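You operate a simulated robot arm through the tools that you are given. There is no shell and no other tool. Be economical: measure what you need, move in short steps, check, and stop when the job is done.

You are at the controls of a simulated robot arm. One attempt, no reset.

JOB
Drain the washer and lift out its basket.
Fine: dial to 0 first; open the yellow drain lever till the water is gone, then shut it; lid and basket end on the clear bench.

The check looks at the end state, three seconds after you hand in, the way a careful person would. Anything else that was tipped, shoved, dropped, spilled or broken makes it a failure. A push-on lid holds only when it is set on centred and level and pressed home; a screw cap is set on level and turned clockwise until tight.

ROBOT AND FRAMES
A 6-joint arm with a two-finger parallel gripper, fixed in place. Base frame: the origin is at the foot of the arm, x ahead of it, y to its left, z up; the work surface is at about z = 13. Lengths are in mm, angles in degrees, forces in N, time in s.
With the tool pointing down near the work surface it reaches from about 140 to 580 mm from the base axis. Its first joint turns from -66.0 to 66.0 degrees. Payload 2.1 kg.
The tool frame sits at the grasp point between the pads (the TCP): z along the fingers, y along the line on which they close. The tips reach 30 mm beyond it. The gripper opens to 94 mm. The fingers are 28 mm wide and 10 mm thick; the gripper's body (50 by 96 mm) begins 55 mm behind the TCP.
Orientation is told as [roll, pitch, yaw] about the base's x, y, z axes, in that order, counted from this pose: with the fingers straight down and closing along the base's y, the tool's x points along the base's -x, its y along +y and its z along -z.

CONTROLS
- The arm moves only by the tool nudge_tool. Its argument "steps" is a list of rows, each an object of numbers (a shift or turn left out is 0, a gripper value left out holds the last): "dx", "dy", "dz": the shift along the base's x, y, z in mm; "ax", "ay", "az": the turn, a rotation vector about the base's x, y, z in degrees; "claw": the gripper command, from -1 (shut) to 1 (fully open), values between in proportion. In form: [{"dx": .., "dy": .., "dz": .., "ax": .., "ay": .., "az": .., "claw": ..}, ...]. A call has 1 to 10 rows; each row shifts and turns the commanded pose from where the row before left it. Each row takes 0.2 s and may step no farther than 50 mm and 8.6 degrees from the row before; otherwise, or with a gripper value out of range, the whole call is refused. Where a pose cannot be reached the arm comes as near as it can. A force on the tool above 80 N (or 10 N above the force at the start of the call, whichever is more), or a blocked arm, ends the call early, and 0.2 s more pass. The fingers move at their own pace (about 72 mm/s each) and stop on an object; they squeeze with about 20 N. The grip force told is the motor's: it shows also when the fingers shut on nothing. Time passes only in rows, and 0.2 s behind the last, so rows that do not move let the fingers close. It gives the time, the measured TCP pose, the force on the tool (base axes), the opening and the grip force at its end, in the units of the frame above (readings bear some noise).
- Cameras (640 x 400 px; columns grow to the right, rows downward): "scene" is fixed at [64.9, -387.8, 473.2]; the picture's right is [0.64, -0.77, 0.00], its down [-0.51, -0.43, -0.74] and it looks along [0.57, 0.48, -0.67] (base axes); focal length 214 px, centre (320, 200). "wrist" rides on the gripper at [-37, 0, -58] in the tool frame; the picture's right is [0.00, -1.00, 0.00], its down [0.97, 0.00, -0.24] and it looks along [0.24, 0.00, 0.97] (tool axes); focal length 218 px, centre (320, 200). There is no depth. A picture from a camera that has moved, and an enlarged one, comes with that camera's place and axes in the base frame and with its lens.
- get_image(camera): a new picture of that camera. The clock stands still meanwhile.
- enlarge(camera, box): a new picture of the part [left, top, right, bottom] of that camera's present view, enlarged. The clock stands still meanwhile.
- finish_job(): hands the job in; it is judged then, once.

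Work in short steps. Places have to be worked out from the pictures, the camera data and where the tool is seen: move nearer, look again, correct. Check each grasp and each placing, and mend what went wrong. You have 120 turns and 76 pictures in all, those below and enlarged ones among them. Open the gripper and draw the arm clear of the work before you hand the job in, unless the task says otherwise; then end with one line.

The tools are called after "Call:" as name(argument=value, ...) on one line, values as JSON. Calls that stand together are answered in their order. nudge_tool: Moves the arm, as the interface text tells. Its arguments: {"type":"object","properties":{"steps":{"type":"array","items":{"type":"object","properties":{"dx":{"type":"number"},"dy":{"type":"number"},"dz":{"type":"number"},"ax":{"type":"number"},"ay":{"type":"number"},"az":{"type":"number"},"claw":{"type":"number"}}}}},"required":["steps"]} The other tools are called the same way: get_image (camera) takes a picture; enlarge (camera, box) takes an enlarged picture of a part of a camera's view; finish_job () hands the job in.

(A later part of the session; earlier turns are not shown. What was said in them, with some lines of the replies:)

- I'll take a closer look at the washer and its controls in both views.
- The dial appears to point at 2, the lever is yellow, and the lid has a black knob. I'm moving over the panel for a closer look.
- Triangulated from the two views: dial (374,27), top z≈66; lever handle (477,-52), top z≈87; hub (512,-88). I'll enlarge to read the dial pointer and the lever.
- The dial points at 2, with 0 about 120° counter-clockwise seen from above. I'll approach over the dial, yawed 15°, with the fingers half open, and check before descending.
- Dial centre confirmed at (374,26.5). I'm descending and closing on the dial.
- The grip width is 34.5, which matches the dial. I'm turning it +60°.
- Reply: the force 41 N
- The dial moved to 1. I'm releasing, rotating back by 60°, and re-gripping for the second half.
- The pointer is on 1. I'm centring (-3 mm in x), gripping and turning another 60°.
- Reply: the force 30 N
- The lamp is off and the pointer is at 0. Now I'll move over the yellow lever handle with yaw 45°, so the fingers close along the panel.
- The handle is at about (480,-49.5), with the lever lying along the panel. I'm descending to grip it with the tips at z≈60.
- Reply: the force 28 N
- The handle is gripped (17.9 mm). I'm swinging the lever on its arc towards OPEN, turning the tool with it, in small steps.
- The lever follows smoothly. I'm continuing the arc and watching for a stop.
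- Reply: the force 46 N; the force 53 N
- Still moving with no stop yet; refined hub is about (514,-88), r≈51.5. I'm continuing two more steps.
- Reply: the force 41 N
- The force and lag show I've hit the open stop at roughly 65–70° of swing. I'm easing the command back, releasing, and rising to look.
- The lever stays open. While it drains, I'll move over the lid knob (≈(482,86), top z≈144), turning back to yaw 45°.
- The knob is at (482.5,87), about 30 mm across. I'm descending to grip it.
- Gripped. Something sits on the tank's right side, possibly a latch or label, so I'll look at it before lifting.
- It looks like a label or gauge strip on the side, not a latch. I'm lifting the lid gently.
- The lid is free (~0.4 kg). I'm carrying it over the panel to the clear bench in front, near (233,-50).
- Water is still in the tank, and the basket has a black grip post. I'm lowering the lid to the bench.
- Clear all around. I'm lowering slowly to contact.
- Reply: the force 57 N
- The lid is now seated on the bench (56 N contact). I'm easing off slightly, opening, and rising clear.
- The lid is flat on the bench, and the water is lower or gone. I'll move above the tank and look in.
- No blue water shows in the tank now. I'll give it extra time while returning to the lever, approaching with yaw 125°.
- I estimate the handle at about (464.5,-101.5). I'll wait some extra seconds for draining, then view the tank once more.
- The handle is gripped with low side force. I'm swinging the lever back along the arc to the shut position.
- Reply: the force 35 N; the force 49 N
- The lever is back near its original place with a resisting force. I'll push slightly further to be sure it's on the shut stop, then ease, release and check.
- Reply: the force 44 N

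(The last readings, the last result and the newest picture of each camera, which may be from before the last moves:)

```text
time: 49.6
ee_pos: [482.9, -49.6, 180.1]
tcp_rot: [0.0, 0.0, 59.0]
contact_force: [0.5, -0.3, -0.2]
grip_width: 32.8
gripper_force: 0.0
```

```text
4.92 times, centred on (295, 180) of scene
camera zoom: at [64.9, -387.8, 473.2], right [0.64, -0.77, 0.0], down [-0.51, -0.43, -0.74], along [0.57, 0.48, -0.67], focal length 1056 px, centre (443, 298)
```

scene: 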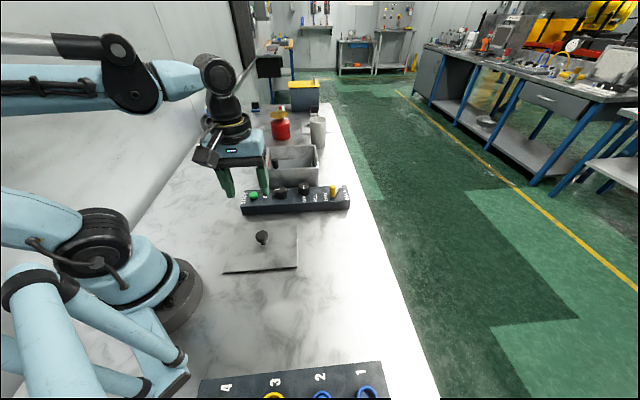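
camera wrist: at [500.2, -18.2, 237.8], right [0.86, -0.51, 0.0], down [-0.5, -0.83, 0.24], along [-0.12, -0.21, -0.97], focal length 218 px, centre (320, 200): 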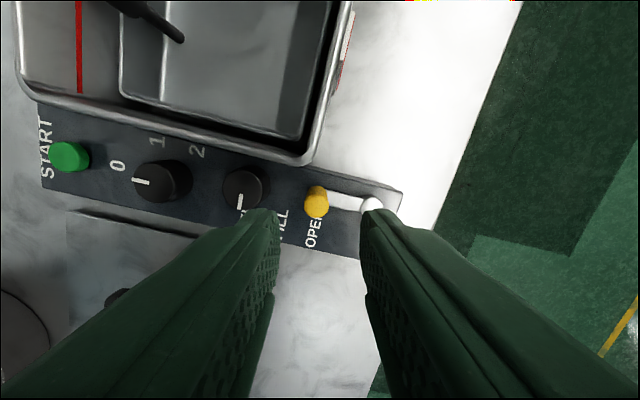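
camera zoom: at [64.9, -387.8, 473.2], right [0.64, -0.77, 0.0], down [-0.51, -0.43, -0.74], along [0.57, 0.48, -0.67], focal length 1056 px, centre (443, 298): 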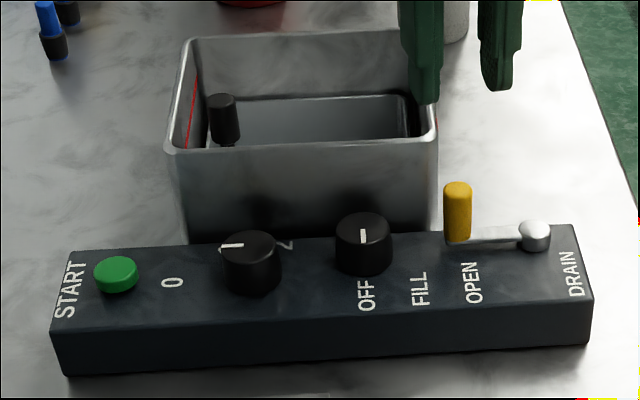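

The lever and controls match their original shut position, and the tank is empty. Now the basket: its grip post is at about (443,125.5), top z≈97. I'm moving above it with yaw 45°.

Call:
nudge_tool(steps=[{"dz": 10, "dy": 30, "dx": -5, "az": -7}, {"dy": 40, "dx": -10, "az": -7}, {"dy": 40, "dx": -10, "claw": -0.36}, {"dy": 40, "dx": -10}, {"dy": 23, "dx": -4}, {}])

Call:
get_image(camera="wrist")

Call:
enlarge(camera="wrist", box=[256, 150, 384, 230])

```text
time: 51.0
ee_pos: [442.5, 125.4, 190.5]
tcp_rot: [0.0, 0.0, 44.9]
contact_force: [-0.8, 0.1, 0.2]
grip_width: 30.3
gripper_force: 0.0
```

```text
33 pictures are left
camera wrist: at [466.7, 151.0, 247.3], right [0.71, -0.71, 0.0], down [-0.69, -0.69, 0.24], along [-0.17, -0.17, -0.97], focal length 218 px, centre (320, 200)
```

wrist: 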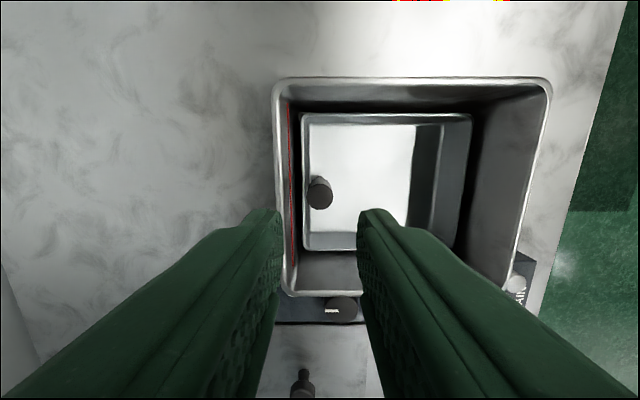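

```text
5.00 times, centred on (320, 190) of wrist
camera zoom: at [466.7, 151.0, 247.3], right [0.71, -0.71, 0.0], down [-0.69, -0.69, 0.24], along [-0.17, -0.17, -0.97], focal length 1091 px, centre (320, 250)
```

zoom: 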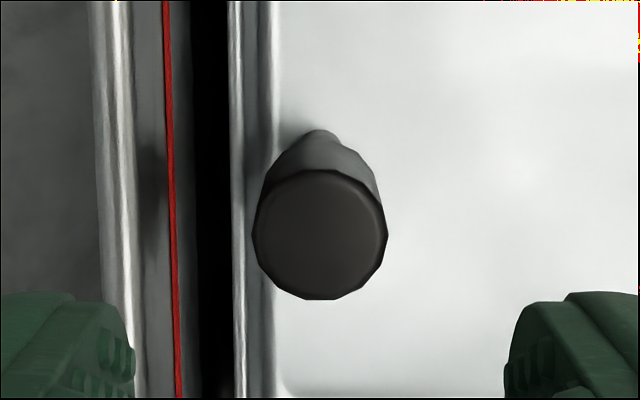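

The post is confirmed at (442,126), Ø≈19, but only about 25 mm from the tank's left wall. I'll narrow the opening to 27, bias 2 mm to the right, descend to just above the rim, and check.

Call:
nudge_tool(steps=[{"dx": 1.1, "dy": -0.7, "claw": -0.43}, {"dz": -25}, {"dz": -24}, {}, {}])

Call:
get_image(camera="wrist")

Call:
enlarge(camera="scene", box=[245, 120, 325, 180])

```text
time: 52.2
ee_pos: [441.9, 123.0, 141.4]
tcp_rot: [0.0, 0.0, 44.9]
contact_force: [0.4, 0.9, -0.2]
grip_width: 26.7
gripper_force: 0.1
```

```text
31 pictures are left
camera wrist: at [467.9, 148.6, 198.7], right [0.71, -0.71, 0.0], down [-0.69, -0.69, 0.24], along [-0.17, -0.17, -0.97], focal length 218 px, centre (320, 200)
```

wrist: 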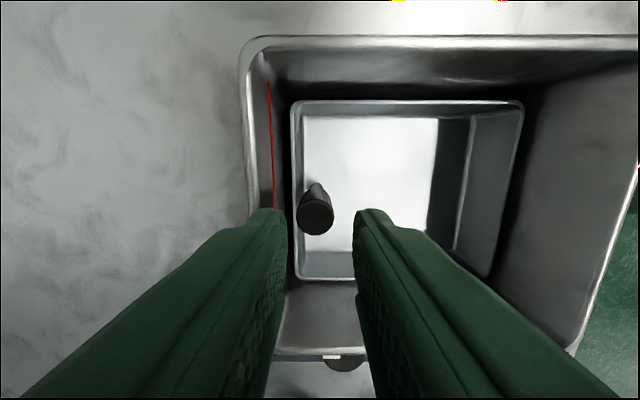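

```text
6.67 times, centred on (285, 150) of scene
camera zoom: at [64.9, -387.8, 473.2], right [0.64, -0.77, 0.0], down [-0.51, -0.43, -0.74], along [0.57, 0.48, -0.67], focal length 1430 px, centre (553, 533)
```

zoom: 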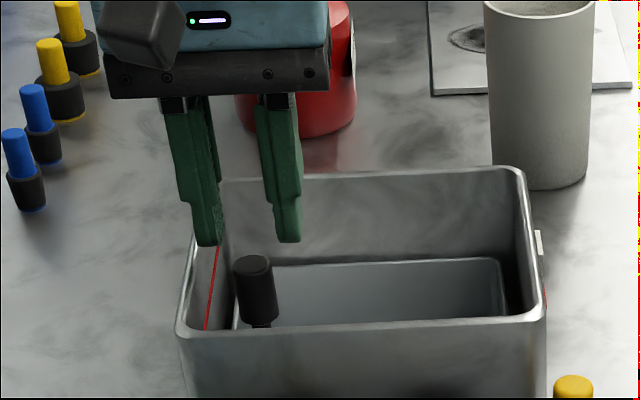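

The post sits 3 mm left of tool centre and slightly ahead, and the left finger has about 4–5 mm clearance to the wall. I'm correcting slightly and descending in small steps.

Call:
nudge_tool(steps=[{"dx": 1.1, "dy": 2.4}, {"dz": -12}, {"dz": -12}, {"dz": -12}, {"dz": -9}, {}])

Call:
get_image(camera="wrist")

Call:
enlarge(camera="scene", box=[245, 130, 325, 190])

```text
time: 53.4
ee_pos: [443.4, 126.3, 107.4]
tcp_rot: [0.3, 0.1, 45.0]
contact_force: [0.1, -1.5, 19.6]
grip_width: 26.1
gripper_force: 0.1
stopped in row 5: the force on the tool passed its limit (the readings are from after the stop); the commanded pose is now the measured one
```

```text
29 pictures are left
camera wrist: at [468.5, 151.4, 163.4], right [0.71, -0.71, -0.01], down [-0.69, -0.69, 0.24], along [-0.17, -0.17, -0.97], focal length 218 px, centre (320, 200)
```

wrist: 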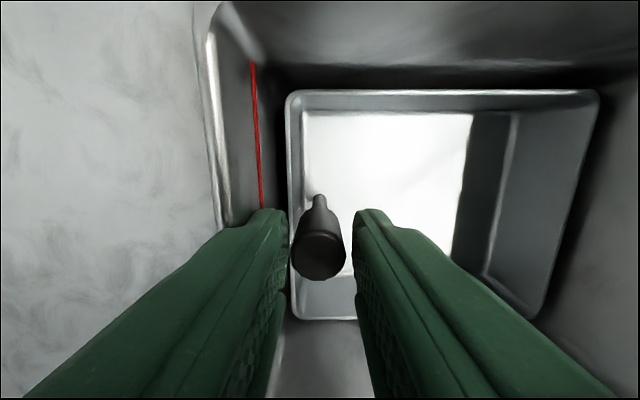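

```text
6.67 times, centred on (285, 160) of scene
camera zoom: at [64.9, -387.8, 473.2], right [0.64, -0.77, 0.0], down [-0.51, -0.43, -0.74], along [0.57, 0.48, -0.67], focal length 1430 px, centre (553, 467)
```

zoom: 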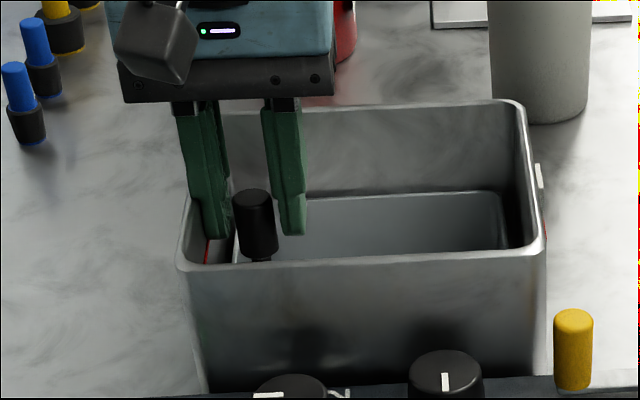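

Contact (~20 N) at z=107: the left finger's shoulder is probably touching the rim. The post is now centred, so I'll rise a little, narrow the opening to ~21.5 to gain wall clearance, and descend again carefully.

Call:
nudge_tool(steps=[{"dz": 4}, {"claw": -0.54}, {}, {"dx": 0.4, "dy": -0.4, "dz": -4}, {"dz": -4}, {"dz": -4}, {}])

```text
time: 54.6
ee_pos: [443.5, 125.2, 106.6]
tcp_rot: [0.7, 0.1, 45.0]
contact_force: [-0.3, -2.9, 23.4]
grip_width: 21.2
gripper_force: 0.1
stopped in row 6: the force on the tool passed its limit (the readings are from after the stop); the commanded pose is now the measured one
```

It contacts again at the same height, probably a finger shoulder on the rim. The tips already overlap the post by ~20 mm, so I'll grip here and try a small lift.

Call:
nudge_tool(steps=[{"dz": 1.5}, {"claw": -1}, {}, {}, {"dz": 3}, {"dz": 4}, {"dz": 5}, {}])

Call:
enlarge(camera="scene", box=[245, 130, 325, 190])

```text
time: 56.4
ee_pos: [443.0, 125.1, 119.6]
tcp_rot: [0.6, 0.1, 45.0]
contact_force: [-0.4, -0.3, -1.1]
grip_width: 19.2
gripper_force: 20.0
```

```text
6.67 times, centred on (285, 160) of scene
camera zoom: at [65.0, -387.8, 473.2], right [0.64, -0.77, 0.0], down [-0.51, -0.43, -0.74], along [0.57, 0.48, -0.67], focal length 1430 px, centre (553, 467)
```

zoom: 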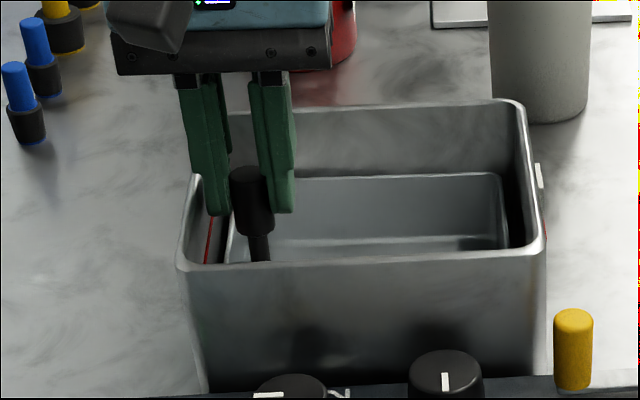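

The basket rises level (~0.2 kg). I'm levelling the small roll and lifting it straight out.

Call:
nudge_tool(steps=[{"dz": 15, "ax": -0.6}, {"dz": 20}, {"dz": 20}, {"dz": 20}, {"dz": 25}, {"dz": 25}, {"dz": 15}, {}])

Call:
get_image(camera="scene")

Call:
enlarge(camera="scene", box=[235, 90, 345, 190])

```text
time: 58.2
ee_pos: [444.2, 126.4, 258.0]
tcp_rot: [0.1, 0.5, 44.9]
contact_force: [0.0, -0.3, -0.9]
grip_width: 18.8
gripper_force: 20.1
```

```text
26 pictures are left
```

scene: 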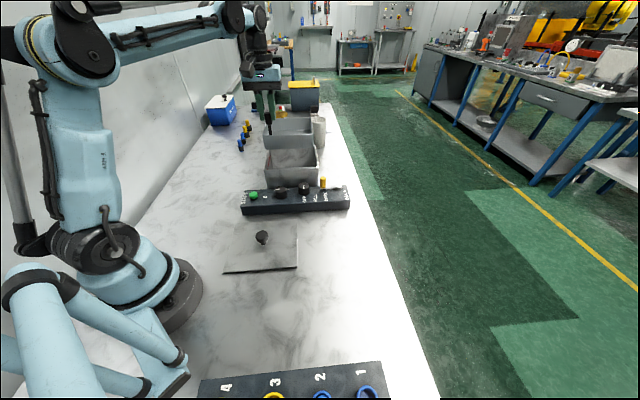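

```text
4.00 times, centred on (290, 140) of scene
camera zoom: at [65.0, -387.8, 473.2], right [0.64, -0.77, 0.0], down [-0.51, -0.43, -0.74], along [0.57, 0.48, -0.67], focal length 858 px, centre (440, 440)
```

zoom: 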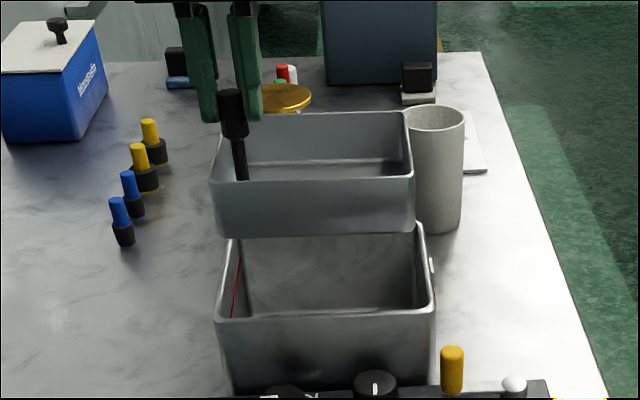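

The basket is clear of the tank and nearly level. I'm carrying it over the panel to the clear bench right of the lid, with the post target at ≈(329,-145).

Call:
nudge_tool(steps=[{"dx": -8, "dy": -20}, {"dx": -12, "dy": -28}, {"dx": -12, "dy": -28}, {"dx": -12, "dy": -28}, {"dx": -12, "dy": -28}, {"dx": -12, "dy": -28}, {"dx": -12, "dy": -28}, {"dx": -12, "dy": -28}, {"dx": -12, "dy": -28}, {"dx": -11, "dy": -27}])

Call:
get_image(camera="scene")

```text
time: 60.4
ee_pos: [326.8, -145.8, 257.7]
tcp_rot: [0.1, 0.6, 45.0]
contact_force: [0.1, 0.1, -1.9]
grip_width: 18.9
gripper_force: 19.9
```

```text
24 pictures are left
```

scene: 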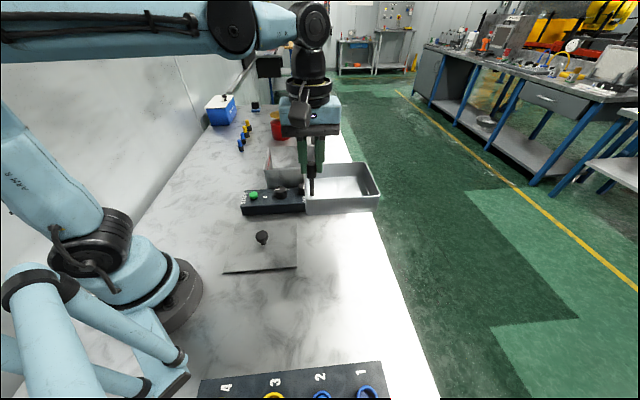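

Positioned over clear bench. I'm lowering in stages.

Call:
nudge_tool(steps=[{"dz": -40, "ay": -0.5}, {"dz": -40}, {"dz": -30}, {"dz": -12}, {}])

Call:
enlarge(camera="scene", box=[210, 160, 410, 285])

```text
time: 61.6
ee_pos: [327.4, -145.9, 136.8]
tcp_rot: [-0.1, 0.2, 45.1]
contact_force: [0.1, 0.0, -1.8]
grip_width: 18.9
gripper_force: 19.9
```

```text
3.20 times, centred on (310, 222) of scene
camera zoom: at [64.9, -387.8, 473.2], right [0.64, -0.77, 0.0], down [-0.51, -0.43, -0.74], along [0.57, 0.48, -0.67], focal length 686 px, centre (352, 128)
```

zoom: 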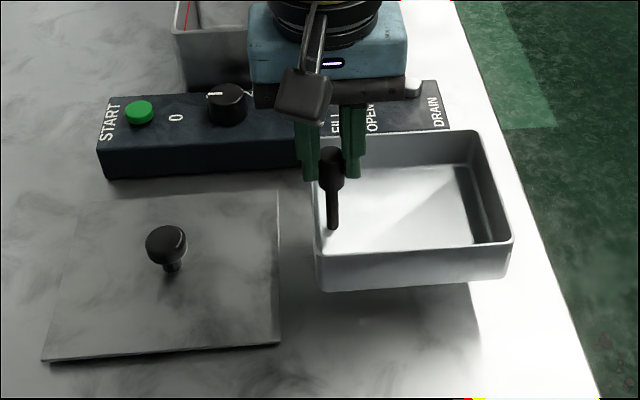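

Everything is clear, with around 25 mm to go. I'm lowering slowly.

Call:
nudge_tool(steps=[{"dz": -6}, {"dz": -5}, {"dz": -4}, {"dz": -3}, {}])

Call:
nudge_tool(steps=[{"dz": -3}, {"dz": -2}, {"dz": -2}, {}])

Call:
enlarge(camera="scene", box=[280, 190, 390, 270])

```text
time: 62.8
ee_pos: [327.9, -144.1, 118.9]
tcp_rot: [-0.2, 0.2, 45.0]
contact_force: [-0.6, 1.0, -1.3]
grip_width: 18.7
gripper_force: 19.9
```

```text
time: 63.8
ee_pos: [328.4, -144.6, 110.8]
tcp_rot: [-0.2, 0.3, 45.0]
contact_force: [-0.7, 0.0, -1.2]
grip_width: 19.0
gripper_force: 20.2
```

```text
5.00 times, centred on (335, 230) of scene
camera zoom: at [65.0, -387.8, 473.2], right [0.64, -0.77, 0.0], down [-0.51, -0.43, -0.74], along [0.57, 0.48, -0.67], focal length 1072 px, centre (245, 50)
```

zoom: 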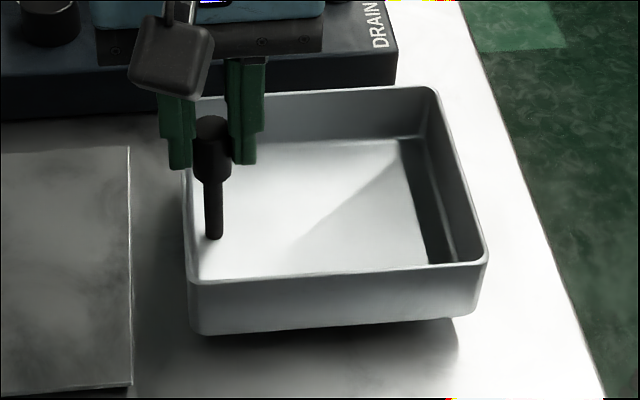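

Call:
nudge_tool(steps=[{"dz": -2}, {"dz": -1.5}, {"dz": -1.5}, {}])

Call:
nudge_tool(steps=[{"dz": -1.5}, {"dz": -1.5}, {}])

Call:
enlarge(camera="scene", box=[280, 190, 390, 270])

```text
time: 64.8
ee_pos: [327.7, -145.2, 106.6]
tcp_rot: [-0.2, 0.3, 45.1]
contact_force: [0.4, -0.1, -1.1]
grip_width: 18.7
gripper_force: 20.0
```

```text
time: 65.6
ee_pos: [329.3, -145.1, 103.7]
tcp_rot: [-0.3, 0.2, 45.0]
contact_force: [0.5, -0.6, -1.7]
grip_width: 19.2
gripper_force: 20.3
```

```text
5.00 times, centred on (335, 230) of scene
camera zoom: at [65.0, -387.8, 473.2], right [0.64, -0.77, 0.0], down [-0.51, -0.43, -0.74], along [0.57, 0.48, -0.67], focal length 1072 px, centre (245, 50)
```

zoom: 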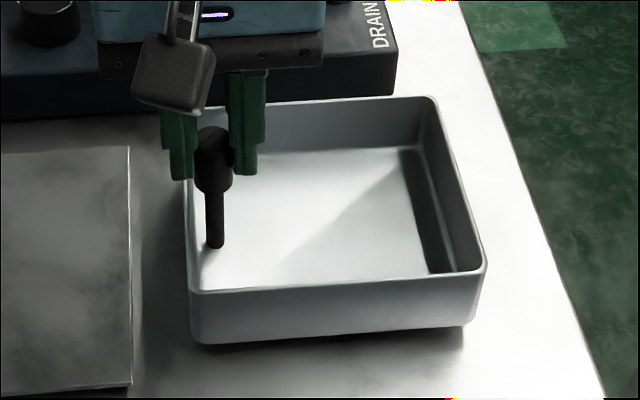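

Call:
nudge_tool(steps=[{"dz": -1}, {}, {"dz": -1}, {}])

Call:
nudge_tool(steps=[{"dz": -1}, {}, {"dz": -1}, {}])

Call:
enlarge(camera="scene", box=[280, 190, 390, 270])

```text
time: 66.6
ee_pos: [328.6, -145.0, 101.9]
tcp_rot: [-0.3, 0.1, 45.0]
contact_force: [0.9, -0.3, -1.3]
grip_width: 18.9
gripper_force: 20.0
```

```text
time: 67.6
ee_pos: [328.7, -145.6, 97.8]
tcp_rot: [-0.2, 0.3, 45.0]
contact_force: [-0.1, -0.5, -1.7]
grip_width: 19.0
gripper_force: 19.6
```

```text
5.00 times, centred on (335, 230) of scene
camera zoom: at [65.0, -387.8, 473.2], right [0.64, -0.77, 0.0], down [-0.51, -0.43, -0.74], along [0.57, 0.48, -0.67], focal length 1072 px, centre (245, 50)
```

zoom: 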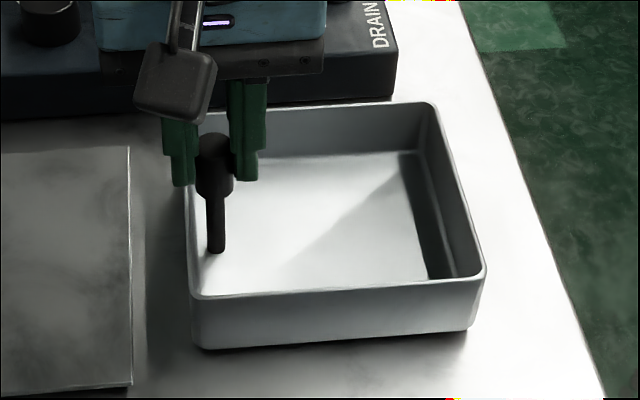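

Call:
nudge_tool(steps=[{"dz": -1}, {}, {"dz": -1}, {}])

Call:
nudge_tool(steps=[{"dz": -1}, {}])

Call:
enlarge(camera="scene", box=[280, 190, 390, 270])

```text
time: 68.6
ee_pos: [328.5, -145.5, 97.9]
tcp_rot: [-0.2, 0.2, 45.1]
contact_force: [0.0, -0.7, -1.1]
grip_width: 18.9
gripper_force: 19.8
```

```text
time: 69.2
ee_pos: [328.8, -145.5, 97.4]
tcp_rot: [-0.2, 0.2, 44.9]
contact_force: [0.8, 0.9, -0.9]
grip_width: 19.0
gripper_force: 19.9
```

```text
5.00 times, centred on (335, 230) of scene
camera zoom: at [65.0, -387.8, 473.2], right [0.64, -0.77, 0.0], down [-0.51, -0.43, -0.74], along [0.57, 0.48, -0.67], focal length 1072 px, centre (245, 50)
```

zoom: 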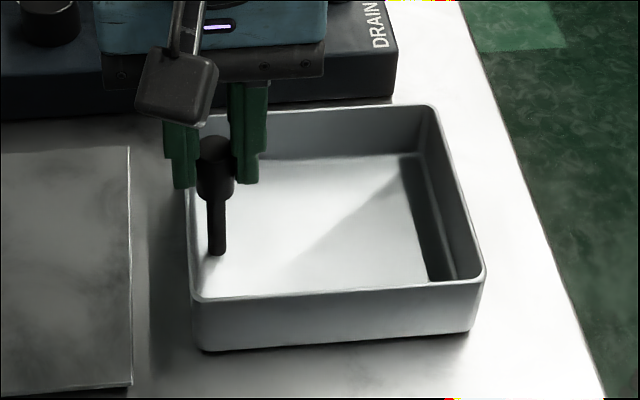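

Call:
nudge_tool(steps=[{"dz": -1}, {}, {"dz": -1}, {}])

Call:
nudge_tool(steps=[{"dz": -1}, {}])

Call:
enlarge(camera="scene", box=[280, 190, 390, 270])

```text
time: 70.2
ee_pos: [327.9, -146.0, 95.1]
tcp_rot: [-0.3, 0.3, 45.0]
contact_force: [-0.1, 1.1, -0.8]
grip_width: 18.8
gripper_force: 20.3
```

```text
time: 70.8
ee_pos: [327.8, -145.5, 94.1]
tcp_rot: [-0.1, 0.2, 45.1]
contact_force: [-0.9, -0.1, 7.5]
grip_width: 19.0
gripper_force: 20.4
```

```text
5.00 times, centred on (335, 230) of scene
camera zoom: at [64.9, -387.8, 473.2], right [0.64, -0.77, 0.0], down [-0.51, -0.43, -0.74], along [0.57, 0.48, -0.67], focal length 1072 px, centre (245, 50)
```

zoom: 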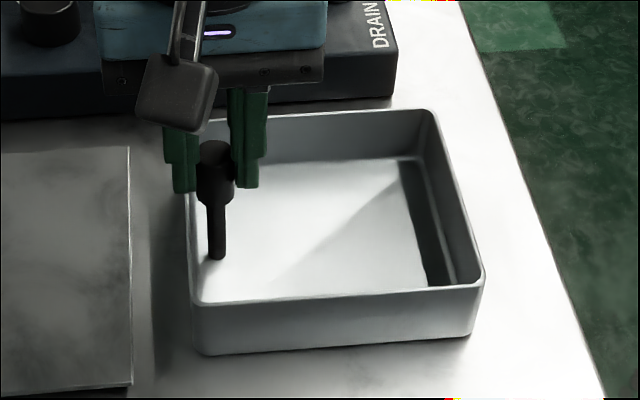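

Firm contact (7.5 N up) and the basket sits flat. I'm releasing, rising straight up and drawing the arm clear.

Call:
nudge_tool(steps=[{"claw": -0.4}, {}, {"dz": 20}, {"dz": 40}, {"dz": 45}, {"dz": 45}, {"dz": 40}, {"claw": 0.5}, {}])

Call:
get_image(camera="scene")

Call:
get_image(camera="wrist")

```text
time: 72.8
ee_pos: [328.9, -144.4, 284.3]
tcp_rot: [-0.2, 0.2, 45.0]
contact_force: [-0.3, 0.7, 0.6]
grip_width: 70.6
gripper_force: 0.0
```

```text
17 pictures are left
```

scene: 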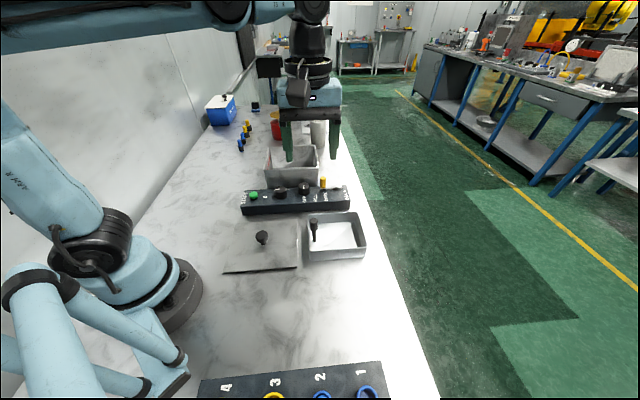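

```text
16 pictures are left
camera wrist: at [353.6, -117.4, 341.6], right [0.71, -0.71, 0.0], down [-0.69, -0.68, 0.24], along [-0.17, -0.17, -0.97], focal length 218 px, centre (320, 200)
```

wrist: 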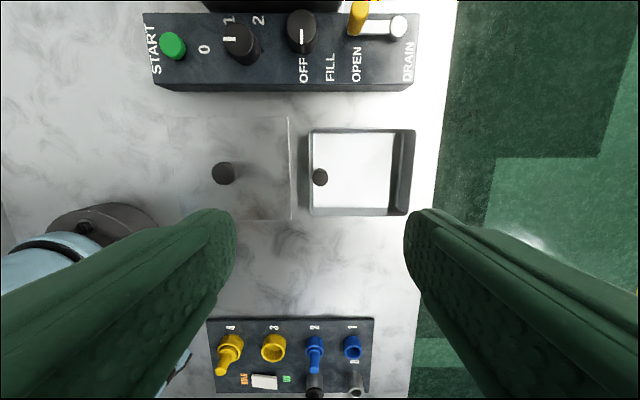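

Both items rest flat on the clear bench, not touching anything. I'll retreat to a high pose and do a final check of the tank and controls.

Call:
nudge_tool(steps=[{"dz": 40, "dy": 30}, {"dz": 40, "dy": 40}, {"dz": 30, "dy": 40}, {"dy": 40, "dx": 20}, {"dy": 40, "dx": 20}, {}])

Call:
get_image(camera="wrist")

Call:
enlarge(camera="scene", box=[215, 130, 385, 280])

```text
refused: row 2 steps farther than a row can; nothing moved
```

```text
15 pictures are left
camera wrist: at [353.6, -117.4, 341.6], right [0.71, -0.71, 0.0], down [-0.69, -0.68, 0.24], along [-0.17, -0.17, -0.97], focal length 218 px, centre (320, 200)
```

wrist: 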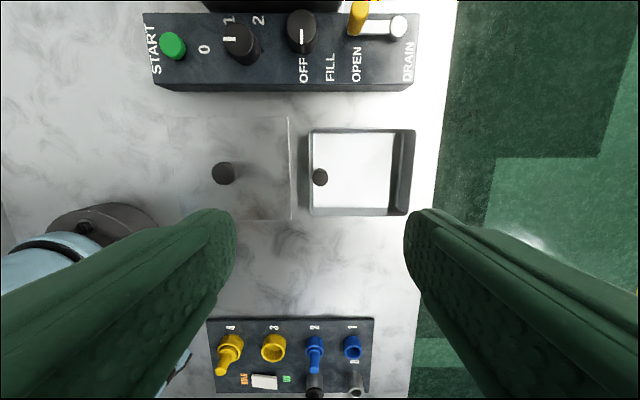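

```text
2.67 times, centred on (300, 205) of scene
camera zoom: at [64.9, -387.8, 473.2], right [0.64, -0.77, 0.0], down [-0.51, -0.43, -0.74], along [0.57, 0.48, -0.67], focal length 572 px, centre (373, 187)
```

zoom: 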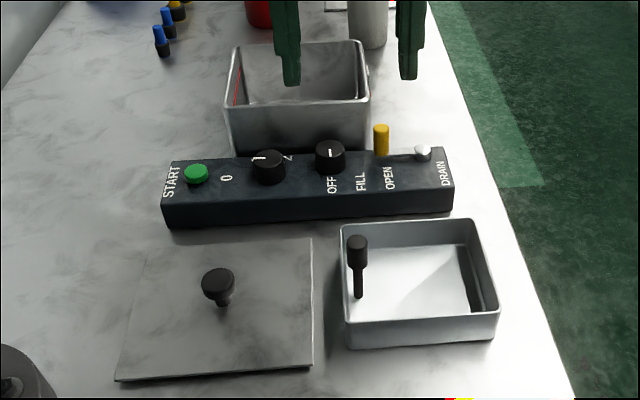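

A step was too long, so the call was refused; I'm repeating it with shorter steps.

Call:
nudge_tool(steps=[{"dz": 35, "dy": 25}, {"dz": 25, "dy": 35}, {"dz": 10, "dy": 40}, {"dy": 40, "dx": 20}, {"dy": 40, "dx": 20}, {"dx": 30, "dy": 20}, {}])

Call:
get_image(camera="wrist")

```text
time: 74.4
ee_pos: [397.9, 52.7, 353.3]
tcp_rot: [-0.2, 0.3, 45.0]
contact_force: [0.5, -0.1, 0.3]
grip_width: 70.5
gripper_force: 0.0
```

```text
13 pictures are left
camera wrist: at [424.1, 79.6, 409.8], right [0.71, -0.71, 0.0], down [-0.69, -0.68, 0.24], along [-0.17, -0.17, -0.97], focal length 218 px, centre (320, 200)
```

wrist: 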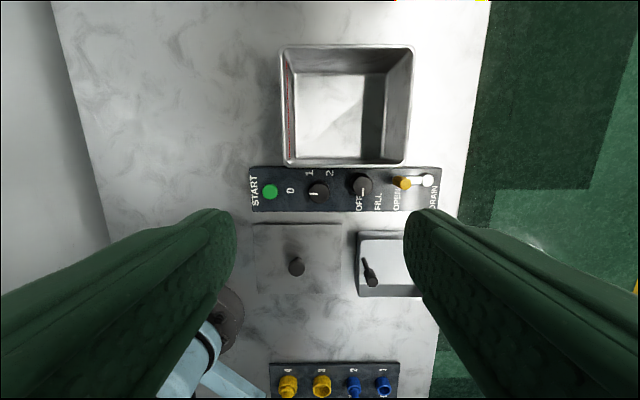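

The tank is dry, the dial is at 0, the lever is shut, the lid and basket are on the bench, and the arm is clear with the gripper open. I'm handing in.

Call:
finish_job()

```text
The job is handed in.
```

I set the dial to 0, drained the washer until the tank looked empty, shut the drain lever again, and put the lid and basket flat on the clear bench.
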